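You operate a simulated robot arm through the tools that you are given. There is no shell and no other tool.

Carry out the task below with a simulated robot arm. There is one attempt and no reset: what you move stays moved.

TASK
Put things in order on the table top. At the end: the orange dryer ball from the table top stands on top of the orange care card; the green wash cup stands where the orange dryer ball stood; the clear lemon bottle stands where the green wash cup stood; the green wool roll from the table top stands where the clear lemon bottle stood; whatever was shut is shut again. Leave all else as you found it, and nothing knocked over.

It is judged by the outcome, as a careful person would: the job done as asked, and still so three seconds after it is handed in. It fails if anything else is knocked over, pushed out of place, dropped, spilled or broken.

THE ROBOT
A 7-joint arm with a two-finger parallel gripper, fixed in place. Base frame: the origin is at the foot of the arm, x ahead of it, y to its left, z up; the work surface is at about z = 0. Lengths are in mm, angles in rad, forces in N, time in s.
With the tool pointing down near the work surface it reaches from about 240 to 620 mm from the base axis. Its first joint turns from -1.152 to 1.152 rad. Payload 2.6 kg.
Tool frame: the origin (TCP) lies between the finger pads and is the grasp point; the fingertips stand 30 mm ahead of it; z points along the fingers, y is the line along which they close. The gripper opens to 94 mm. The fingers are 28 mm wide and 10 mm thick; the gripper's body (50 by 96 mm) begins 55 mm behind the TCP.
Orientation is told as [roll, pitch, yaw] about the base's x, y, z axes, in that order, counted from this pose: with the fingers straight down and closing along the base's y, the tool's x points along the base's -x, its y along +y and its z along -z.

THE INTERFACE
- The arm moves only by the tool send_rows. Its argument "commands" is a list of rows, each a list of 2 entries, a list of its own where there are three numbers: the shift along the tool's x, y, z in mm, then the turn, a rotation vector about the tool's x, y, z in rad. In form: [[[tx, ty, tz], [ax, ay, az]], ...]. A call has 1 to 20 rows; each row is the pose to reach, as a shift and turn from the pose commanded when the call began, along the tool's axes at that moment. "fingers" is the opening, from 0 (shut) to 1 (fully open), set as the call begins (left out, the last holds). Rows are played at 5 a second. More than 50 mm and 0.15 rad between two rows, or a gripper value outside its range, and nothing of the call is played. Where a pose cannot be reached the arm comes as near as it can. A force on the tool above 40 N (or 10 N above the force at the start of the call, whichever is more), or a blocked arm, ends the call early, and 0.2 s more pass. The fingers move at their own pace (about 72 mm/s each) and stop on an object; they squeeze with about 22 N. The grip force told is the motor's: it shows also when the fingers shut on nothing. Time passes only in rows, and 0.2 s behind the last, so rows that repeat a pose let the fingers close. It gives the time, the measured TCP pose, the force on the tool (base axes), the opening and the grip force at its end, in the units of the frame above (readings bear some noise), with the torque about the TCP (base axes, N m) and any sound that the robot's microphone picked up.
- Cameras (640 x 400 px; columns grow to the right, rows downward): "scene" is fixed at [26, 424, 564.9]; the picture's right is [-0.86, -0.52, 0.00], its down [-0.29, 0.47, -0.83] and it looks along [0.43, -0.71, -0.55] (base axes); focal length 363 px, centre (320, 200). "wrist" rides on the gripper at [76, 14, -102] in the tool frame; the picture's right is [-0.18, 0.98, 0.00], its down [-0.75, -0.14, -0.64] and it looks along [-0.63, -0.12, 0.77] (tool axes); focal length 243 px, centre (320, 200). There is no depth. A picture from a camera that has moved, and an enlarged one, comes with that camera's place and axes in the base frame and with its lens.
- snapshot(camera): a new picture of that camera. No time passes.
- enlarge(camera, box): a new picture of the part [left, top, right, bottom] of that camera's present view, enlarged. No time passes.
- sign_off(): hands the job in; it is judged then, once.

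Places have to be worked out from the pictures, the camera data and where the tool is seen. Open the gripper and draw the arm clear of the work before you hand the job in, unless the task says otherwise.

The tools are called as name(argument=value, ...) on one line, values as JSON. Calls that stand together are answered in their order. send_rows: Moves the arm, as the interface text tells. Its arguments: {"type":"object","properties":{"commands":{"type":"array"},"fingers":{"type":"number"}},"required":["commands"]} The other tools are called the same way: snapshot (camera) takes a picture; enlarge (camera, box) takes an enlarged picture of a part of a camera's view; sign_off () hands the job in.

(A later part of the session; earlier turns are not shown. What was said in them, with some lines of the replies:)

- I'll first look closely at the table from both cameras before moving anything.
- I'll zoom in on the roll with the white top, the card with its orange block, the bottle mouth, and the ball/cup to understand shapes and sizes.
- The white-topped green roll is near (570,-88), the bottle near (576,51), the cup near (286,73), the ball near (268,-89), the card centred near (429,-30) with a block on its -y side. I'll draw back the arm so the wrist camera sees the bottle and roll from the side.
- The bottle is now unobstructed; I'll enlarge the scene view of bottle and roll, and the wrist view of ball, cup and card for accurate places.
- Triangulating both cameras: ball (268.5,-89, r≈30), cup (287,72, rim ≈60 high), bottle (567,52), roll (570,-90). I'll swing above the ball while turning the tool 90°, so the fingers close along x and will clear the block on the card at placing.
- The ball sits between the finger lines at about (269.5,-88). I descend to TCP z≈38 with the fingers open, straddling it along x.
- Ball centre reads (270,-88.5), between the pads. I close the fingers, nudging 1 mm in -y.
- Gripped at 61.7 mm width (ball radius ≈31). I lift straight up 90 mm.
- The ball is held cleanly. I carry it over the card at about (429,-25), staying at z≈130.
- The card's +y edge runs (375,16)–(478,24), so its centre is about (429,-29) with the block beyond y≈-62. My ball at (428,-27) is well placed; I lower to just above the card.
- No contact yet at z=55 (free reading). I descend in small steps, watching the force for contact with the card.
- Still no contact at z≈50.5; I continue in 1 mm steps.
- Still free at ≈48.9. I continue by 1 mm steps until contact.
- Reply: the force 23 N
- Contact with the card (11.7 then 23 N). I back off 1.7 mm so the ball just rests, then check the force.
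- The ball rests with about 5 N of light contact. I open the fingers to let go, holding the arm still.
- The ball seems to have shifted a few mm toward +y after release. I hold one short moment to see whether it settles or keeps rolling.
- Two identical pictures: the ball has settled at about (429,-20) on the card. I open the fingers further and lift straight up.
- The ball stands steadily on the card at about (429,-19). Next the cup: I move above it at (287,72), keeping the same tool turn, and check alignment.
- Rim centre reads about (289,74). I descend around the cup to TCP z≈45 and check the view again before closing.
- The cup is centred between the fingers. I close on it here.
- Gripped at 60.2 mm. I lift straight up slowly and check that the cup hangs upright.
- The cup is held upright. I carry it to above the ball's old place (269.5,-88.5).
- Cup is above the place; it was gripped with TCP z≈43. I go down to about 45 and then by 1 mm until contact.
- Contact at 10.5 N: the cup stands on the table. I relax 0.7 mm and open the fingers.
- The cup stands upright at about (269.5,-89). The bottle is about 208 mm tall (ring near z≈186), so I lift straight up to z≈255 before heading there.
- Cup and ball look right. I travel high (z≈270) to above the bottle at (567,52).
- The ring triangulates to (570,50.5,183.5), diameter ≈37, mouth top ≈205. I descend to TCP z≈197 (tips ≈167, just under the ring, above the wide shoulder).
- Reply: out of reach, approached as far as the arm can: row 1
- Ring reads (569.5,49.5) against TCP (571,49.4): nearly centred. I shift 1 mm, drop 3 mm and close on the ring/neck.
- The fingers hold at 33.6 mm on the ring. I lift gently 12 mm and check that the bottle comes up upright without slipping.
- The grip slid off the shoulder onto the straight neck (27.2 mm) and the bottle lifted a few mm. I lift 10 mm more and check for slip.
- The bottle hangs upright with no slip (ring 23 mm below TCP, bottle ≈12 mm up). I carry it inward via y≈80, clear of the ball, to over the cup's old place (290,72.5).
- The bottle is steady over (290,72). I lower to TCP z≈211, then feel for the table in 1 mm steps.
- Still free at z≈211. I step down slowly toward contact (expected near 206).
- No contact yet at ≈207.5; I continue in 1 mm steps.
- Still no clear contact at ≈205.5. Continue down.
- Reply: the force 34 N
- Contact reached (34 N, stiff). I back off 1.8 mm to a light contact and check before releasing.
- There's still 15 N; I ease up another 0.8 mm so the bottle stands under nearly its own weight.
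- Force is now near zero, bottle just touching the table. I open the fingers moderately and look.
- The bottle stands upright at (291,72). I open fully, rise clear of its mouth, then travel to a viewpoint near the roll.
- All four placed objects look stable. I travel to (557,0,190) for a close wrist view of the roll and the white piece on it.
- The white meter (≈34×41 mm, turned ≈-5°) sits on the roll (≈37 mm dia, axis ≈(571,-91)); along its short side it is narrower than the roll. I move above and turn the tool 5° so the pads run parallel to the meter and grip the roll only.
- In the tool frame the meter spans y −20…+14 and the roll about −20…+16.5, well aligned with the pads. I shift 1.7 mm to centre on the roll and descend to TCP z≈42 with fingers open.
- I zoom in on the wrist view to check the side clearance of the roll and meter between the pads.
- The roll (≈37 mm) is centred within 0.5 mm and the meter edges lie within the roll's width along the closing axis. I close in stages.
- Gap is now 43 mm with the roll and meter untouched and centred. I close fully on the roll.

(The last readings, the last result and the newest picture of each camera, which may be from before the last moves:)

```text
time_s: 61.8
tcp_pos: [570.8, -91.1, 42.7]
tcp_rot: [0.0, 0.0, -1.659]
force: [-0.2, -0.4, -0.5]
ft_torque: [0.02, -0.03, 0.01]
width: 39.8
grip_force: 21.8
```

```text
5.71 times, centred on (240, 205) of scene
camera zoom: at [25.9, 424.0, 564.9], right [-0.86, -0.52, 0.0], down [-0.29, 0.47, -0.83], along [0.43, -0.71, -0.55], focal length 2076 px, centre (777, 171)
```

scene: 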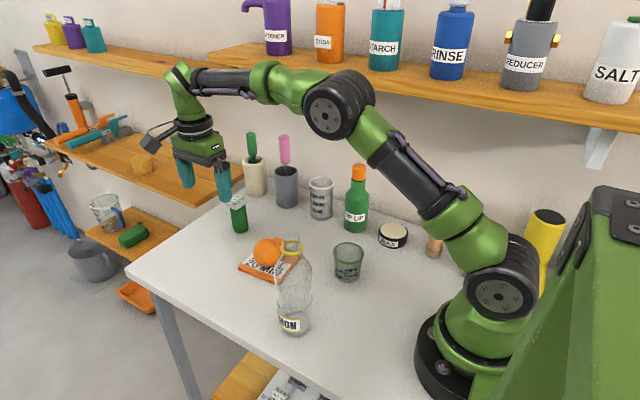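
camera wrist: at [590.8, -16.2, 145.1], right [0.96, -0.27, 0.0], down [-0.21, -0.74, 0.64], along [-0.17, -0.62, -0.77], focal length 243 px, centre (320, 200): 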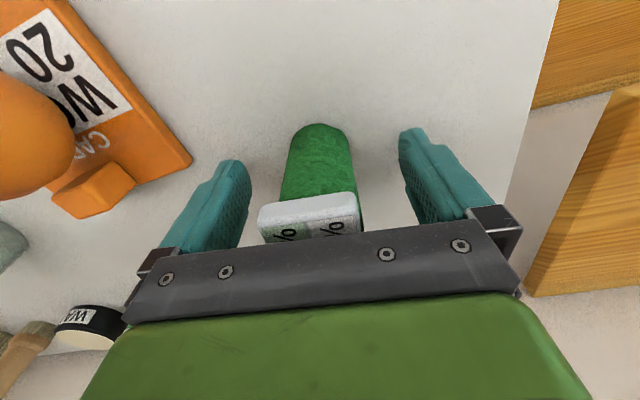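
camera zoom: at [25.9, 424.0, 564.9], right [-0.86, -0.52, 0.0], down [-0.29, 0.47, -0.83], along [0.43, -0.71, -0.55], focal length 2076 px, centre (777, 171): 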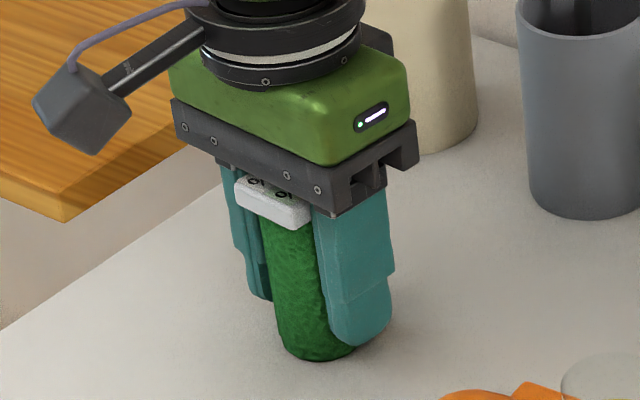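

Grip closed at 39.8 mm; the meter seems to have been nudged about 1 mm but stays seated. I lift just 6 mm to verify that the roll itself comes up with the meter.

send_rows(commands=[[[0, 0, -2], [0, 0, 0]], [[0, 0, -4], [0, 0, 0]], [[0, 0, -6], [0, 0, 0]], [[0, 0, -6], [0, 0, 0]]], fingers=0)

enlarge(camera="wrist", box=[220, 110, 440, 250])

enlarge(camera="scene", box=[190, 170, 290, 240])

```text
time_s: 62.8
tcp_pos: [570.2, -91.0, 48.2]
tcp_rot: [0.001, 0.0, -1.659]
force: [-0.1, 0.0, -1.1]
ft_torque: [-0.04, -0.03, 0.0]
width: 40.2
grip_force: 22.4
```

```text
2.86 times, centred on (330, 180) of wrist
camera zoom: at [590.8, -16.2, 150.8], right [0.96, -0.27, 0.0], down [-0.21, -0.74, 0.64], along [-0.17, -0.62, -0.77], focal length 693 px, centre (291, 257)
```

zoom: 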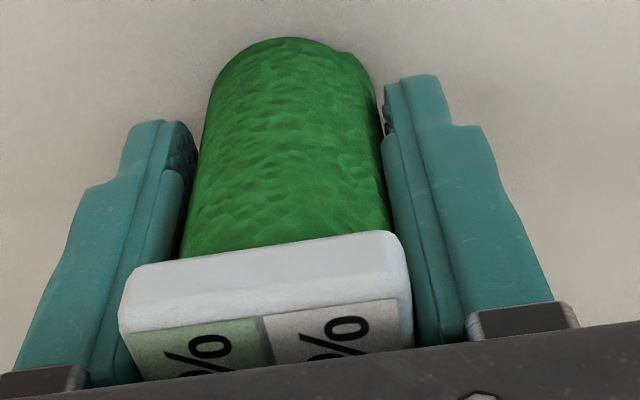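

```text
5.71 times, centred on (240, 205) of scene
camera zoom: at [26.0, 424.0, 564.9], right [-0.86, -0.52, 0.0], down [-0.29, 0.47, -0.83], along [0.43, -0.71, -0.55], focal length 2076 px, centre (777, 171)
```

zoom: 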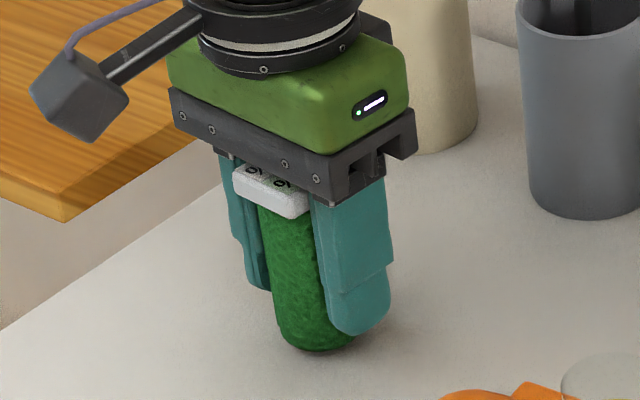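

Roll and meter rise together with no relative shift. I lift 20 mm more and carry them smoothly along +y to the bottle's old place (569,51).

send_rows(commands=[[[0, 0, -5], [0, 0, 0]], [[0, 0, -12], [0, 0, 0]], [[0, 0, -20], [0, 0, 0]], [[3, -0.3, -20], [0, 0, 0]], [[9, -0.9, -20], [0, 0, 0]], [[18, -1.8, -20], [0, 0, 0]], [[30, -2.9, -20], [0, 0, 0]], [[43, -4.2, -20], [0, 0, 0]], [[56, -5.5, -20], [0, 0, 0]], [[69, -6.7, -20], [0, 0, 0]], [[82, -8, -20], [0, 0, 0]], [[95, -9.3, -20], [0, 0, 0]], [[108, -10.6, -20], [0, 0, 0]], [[120, -11.7, -20], [0, 0, 0]], [[130, -12.7, -20], [0, 0, 0]], [[137, -13.4, -20], [0, 0, 0]], [[141, -13.8, -20], [0, 0, 0]], [[141, -13.8, -20], [0, 0, 0]]], fingers=0)

snapshot(camera="wrist")

snapshot(camera="scene")

```text
time_s: 66.6
tcp_pos: [568.2, 50.2, 69.5]
tcp_rot: [0.001, 0.001, -1.658]
force: [0.2, 0.1, -0.9]
ft_torque: [0.0, 0.0, 0.0]
width: 40.0
grip_force: 21.9
```

```text
taken
camera wrist: at [589.2, 125.5, 170.7], right [0.96, -0.27, 0.0], down [-0.21, -0.74, 0.64], along [-0.17, -0.62, -0.77], focal length 243 px, centre (320, 200)
```

wrist: 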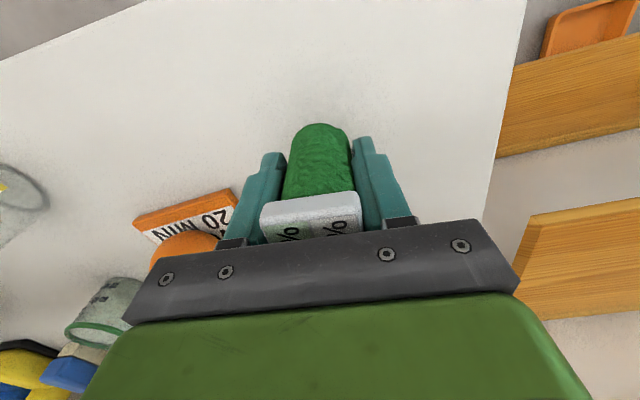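

```text
taken
```

scene: 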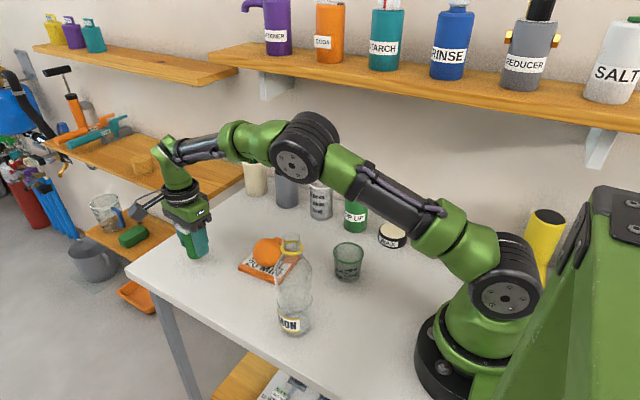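

Carried without change. I lower to just above the table, then feel for contact in 1 mm steps (it was gripped at TCP z≈42.7).

send_rows(commands=[[[0, 0, 4], [0, 0, 0]], [[0, 0, 11], [0, 0, 0]], [[0, 0, 18], [0, 0, 0]], [[0, 0, 22], [0, 0, 0]], [[0, 0, 23.5], [0, 0, 0]], [[0, 0, 23.5], [0, 0, 0]]], fingers=0)

send_rows(commands=[[[0, 0, 0.5], [0, 0, 0]], [[0, 0, 1], [0, 0, 0]], [[0, 0, 1], [0, 0, 0]]], fingers=0)

```text
time_s: 68.0
tcp_pos: [568.5, 50.8, 45.3]
tcp_rot: [-0.001, 0.001, -1.658]
force: [0.1, 0.1, -0.5]
ft_torque: [0.02, 0.01, -0.01]
width: 39.9
grip_force: 22.1
```

```text
time_s: 68.8
tcp_pos: [569.8, 50.7, 43.7]
tcp_rot: [0.0, 0.0, -1.658]
force: [-0.1, -0.2, -1.0]
ft_torque: [0.01, -0.02, -0.03]
width: 40.1
grip_force: 21.5
```

No contact yet at ≈43.8; one more 1 mm step.

send_rows(commands=[[[0, 0, 0.4], [0, 0, 0]], [[0, 0, 0.8], [0, 0, 0]], [[0, 0, 0.8], [0, 0, 0]]], fingers=0)

```text
time_s: 69.6
tcp_pos: [569.9, 51.3, 43.4]
tcp_rot: [0.001, -0.001, -1.657]
force: [0.1, 0.7, 3.0]
ft_torque: [0.06, 0.05, 0.01]
width: 40.2
grip_force: 21.9
```

Light contact (3 N). I open slightly first (to ~47 mm) and look before opening more.

send_rows(commands=[[[0, 0, 0], [0, 0, 0]], [[0, 0, 0], [0, 0, 0]], [[0, 0, 0], [0, 0, 0]]], fingers=0.5)

enlarge(camera="wrist", box=[220, 110, 440, 250])

enlarge(camera="scene", box=[140, 190, 260, 280])

```text
time_s: 70.4
tcp_pos: [568.2, 49.2, 42.7]
tcp_rot: [0.001, 0.001, -1.658]
force: [1.2, 0.0, -0.3]
ft_torque: [-0.01, 0.03, 0.01]
width: 46.9
grip_force: 0.1
```

```text
2.86 times, centred on (330, 180) of wrist
camera zoom: at [589.2, 125.3, 145.0], right [0.96, -0.27, 0.0], down [-0.21, -0.74, 0.64], along [-0.17, -0.62, -0.77], focal length 693 px, centre (291, 257)
```

zoom: 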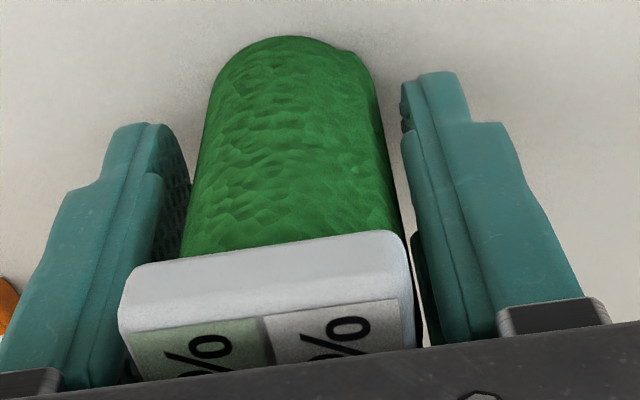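

```text
4.44 times, centred on (200, 235) of scene
camera zoom: at [26.0, 424.0, 564.9], right [-0.86, -0.52, 0.0], down [-0.29, 0.47, -0.83], along [0.43, -0.71, -0.55], focal length 1614 px, centre (853, 44)
```

zoom: 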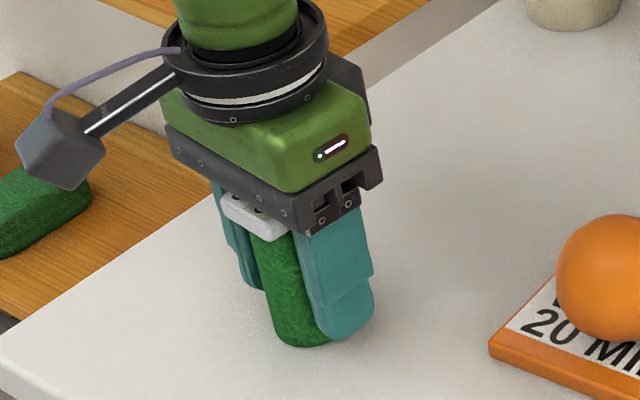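

Released; the roll stands with the meter still seated on it. I open fully and rise straight up.

send_rows(commands=[[[0, 0, 0], [0, 0, 0]], [[0, 0, 0], [0, 0, 0]], [[0, 0, -10], [0, 0, 0]], [[0, 0, -30], [0, 0, 0]], [[0, 0, -60], [0, 0, 0]], [[0, 0, -95], [0, 0, 0]], [[0, 0, -130], [0, 0, 0]], [[0, 0, -130], [0, 0, 0]]], fingers=1)

snapshot(camera="wrist")

snapshot(camera="scene")

```text
time_s: 72.2
tcp_pos: [571.6, 49.4, 174.0]
tcp_rot: [0.0, -0.001, -1.658]
force: [0.0, -0.3, -0.7]
ft_torque: [0.01, 0.03, 0.02]
width: 94.1
grip_force: 0.0
```

```text
taken
camera wrist: at [590.3, 124.3, 275.8], right [0.96, -0.27, 0.0], down [-0.21, -0.74, 0.64], along [-0.17, -0.62, -0.77], focal length 243 px, centre (320, 200)
```

wrist: 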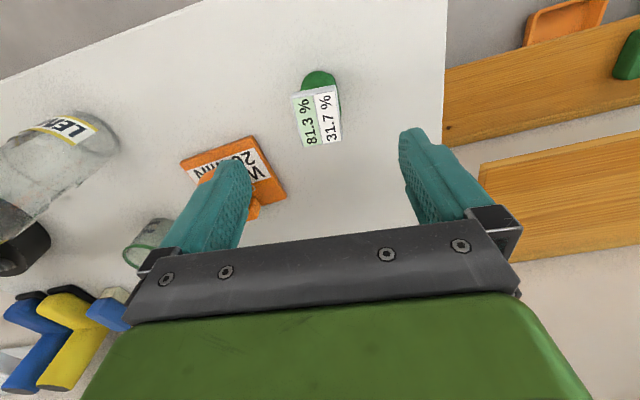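

```text
taken
```

scene: 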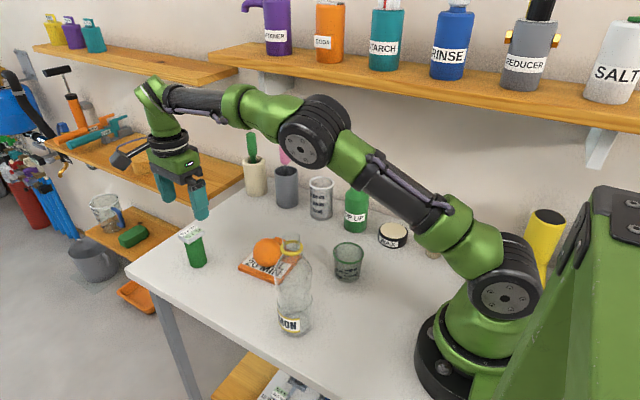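

The roll stands with its meter where the bottle was. I draw the arm back and up, turning the tool back to its starting orientation.

send_rows(commands=[[[0, -8, -15], [0, 0, -0.138]], [[0, -20, -28], [0, 0, -0.276]], [[0, -33, -40], [0, 0, -0.414]], [[0, -46, -50], [0, 0, -0.552]], [[0, -59, -60], [0, 0, -0.69]], [[0, -72, -70], [0, 0, -0.828]], [[0, -85, -78], [0, 0, -0.966]], [[0, -98, -85], [0, 0, -1.104]], [[0, -111, -90], [0, 0, -1.242]], [[-1, -121, -95], [0, 0, -1.38]], [[-1, -128, -100], [0, 0, -1.518]], [[-1, -132, -105], [0, 0, -1.657]], [[-1, -132, -105], [0, 0, -1.657]]], fingers=1)

snapshot(camera="wrist")

enlarge(camera="scene", box=[140, 150, 440, 350])

```text
time_s: 75.0
tcp_pos: [438.5, 61.2, 277.6]
tcp_rot: [-0.001, 0.001, 0.0]
force: [0.0, -0.4, -0.2]
ft_torque: [0.02, 0.0, 0.01]
width: 94.0
grip_force: 0.0
```

```text
taken
camera wrist: at [360.9, 75.5, 380.0], right [0.18, 0.98, 0.0], down [0.75, -0.14, 0.64], along [0.63, -0.12, -0.77], focal length 243 px, centre (320, 200)
```

wrist: 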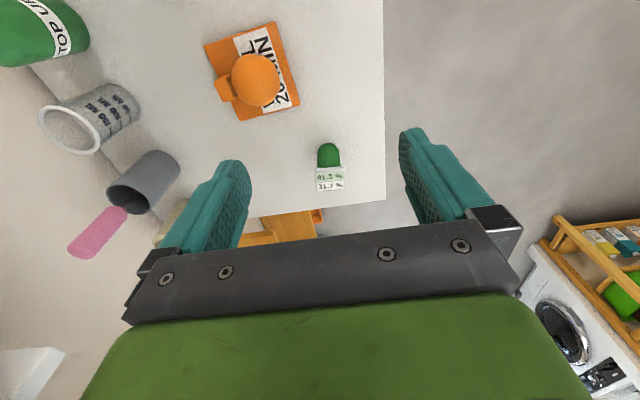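

```text
2.00 times, centred on (290, 250) of scene
camera zoom: at [25.9, 424.0, 564.9], right [-0.86, -0.52, 0.0], down [-0.29, 0.47, -0.83], along [0.43, -0.71, -0.55], focal length 726 px, centre (380, 100)
```

zoom: 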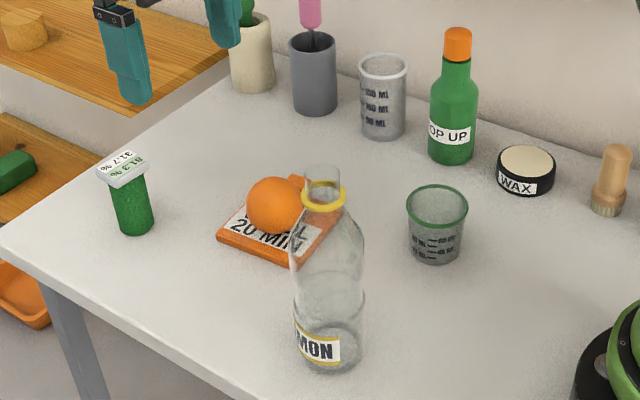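

Everything stands as asked: ball on the card, cup at (269,-89), bottle at (291,72), roll at (569,51) with its meter on top. I do one last close check of all placed objects before handing in.

enlarge(camera="scene", box=[230, 220, 370, 345])

snapshot(camera="scene")

```text
3.20 times, centred on (300, 282) of scene
camera zoom: at [25.9, 424.0, 564.9], right [-0.86, -0.52, 0.0], down [-0.29, 0.47, -0.83], along [0.43, -0.71, -0.55], focal length 1162 px, centre (384, -64)
```

zoom: 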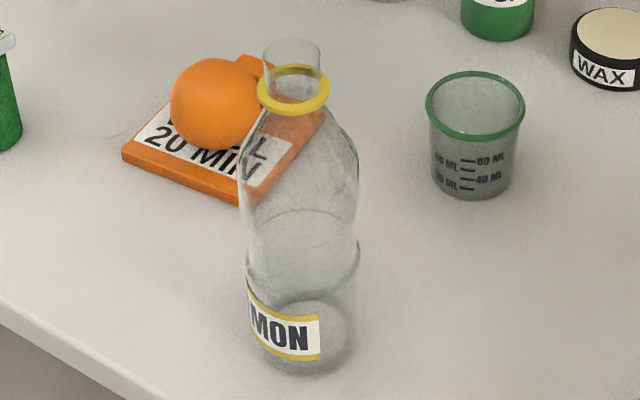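

```text
taken
```

scene: 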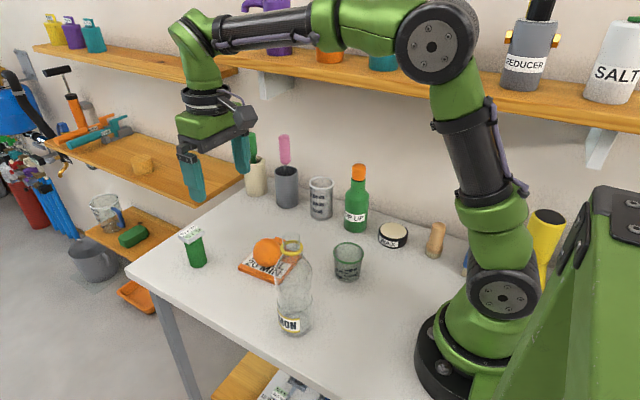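

Everything stands upright and still, nothing else has moved, the gripper is open and clear. I hand the job in.

sign_off()

```text
The job is handed in.
```

I made all four moves and handed the job in. The last pictures showed everything standing upright and nothing else on the table disturbed.

| Object | Now stands | Position (x, y in mm) |
|---|---|---|
| Orange dryer ball | on the orange care card | (429, -19) |
| Green wash cup | where the ball stood | (269, -89) |
| Clear lemon bottle | where the cup stood | (291, 72) |
| Green wool roll | where the bottle stood | (569, 51) |

- **Ball:** when I let go it rolled about 6 mm on the card, then settled. It hadn't moved since, about a minute later.
- **Bottle:** it may be up to about 6 mm off the cup's exact spot, going by the scene camera.
- **Roll:** a small white meter was lying on top of it, so I carried the two together. The fingers may have nudged the meter about 1 mm, but it is still seated on the roll.
- **Shut things:** I opened nothing, so nothing needed closing.

The gripper is open and the arm is raised clear above the table.
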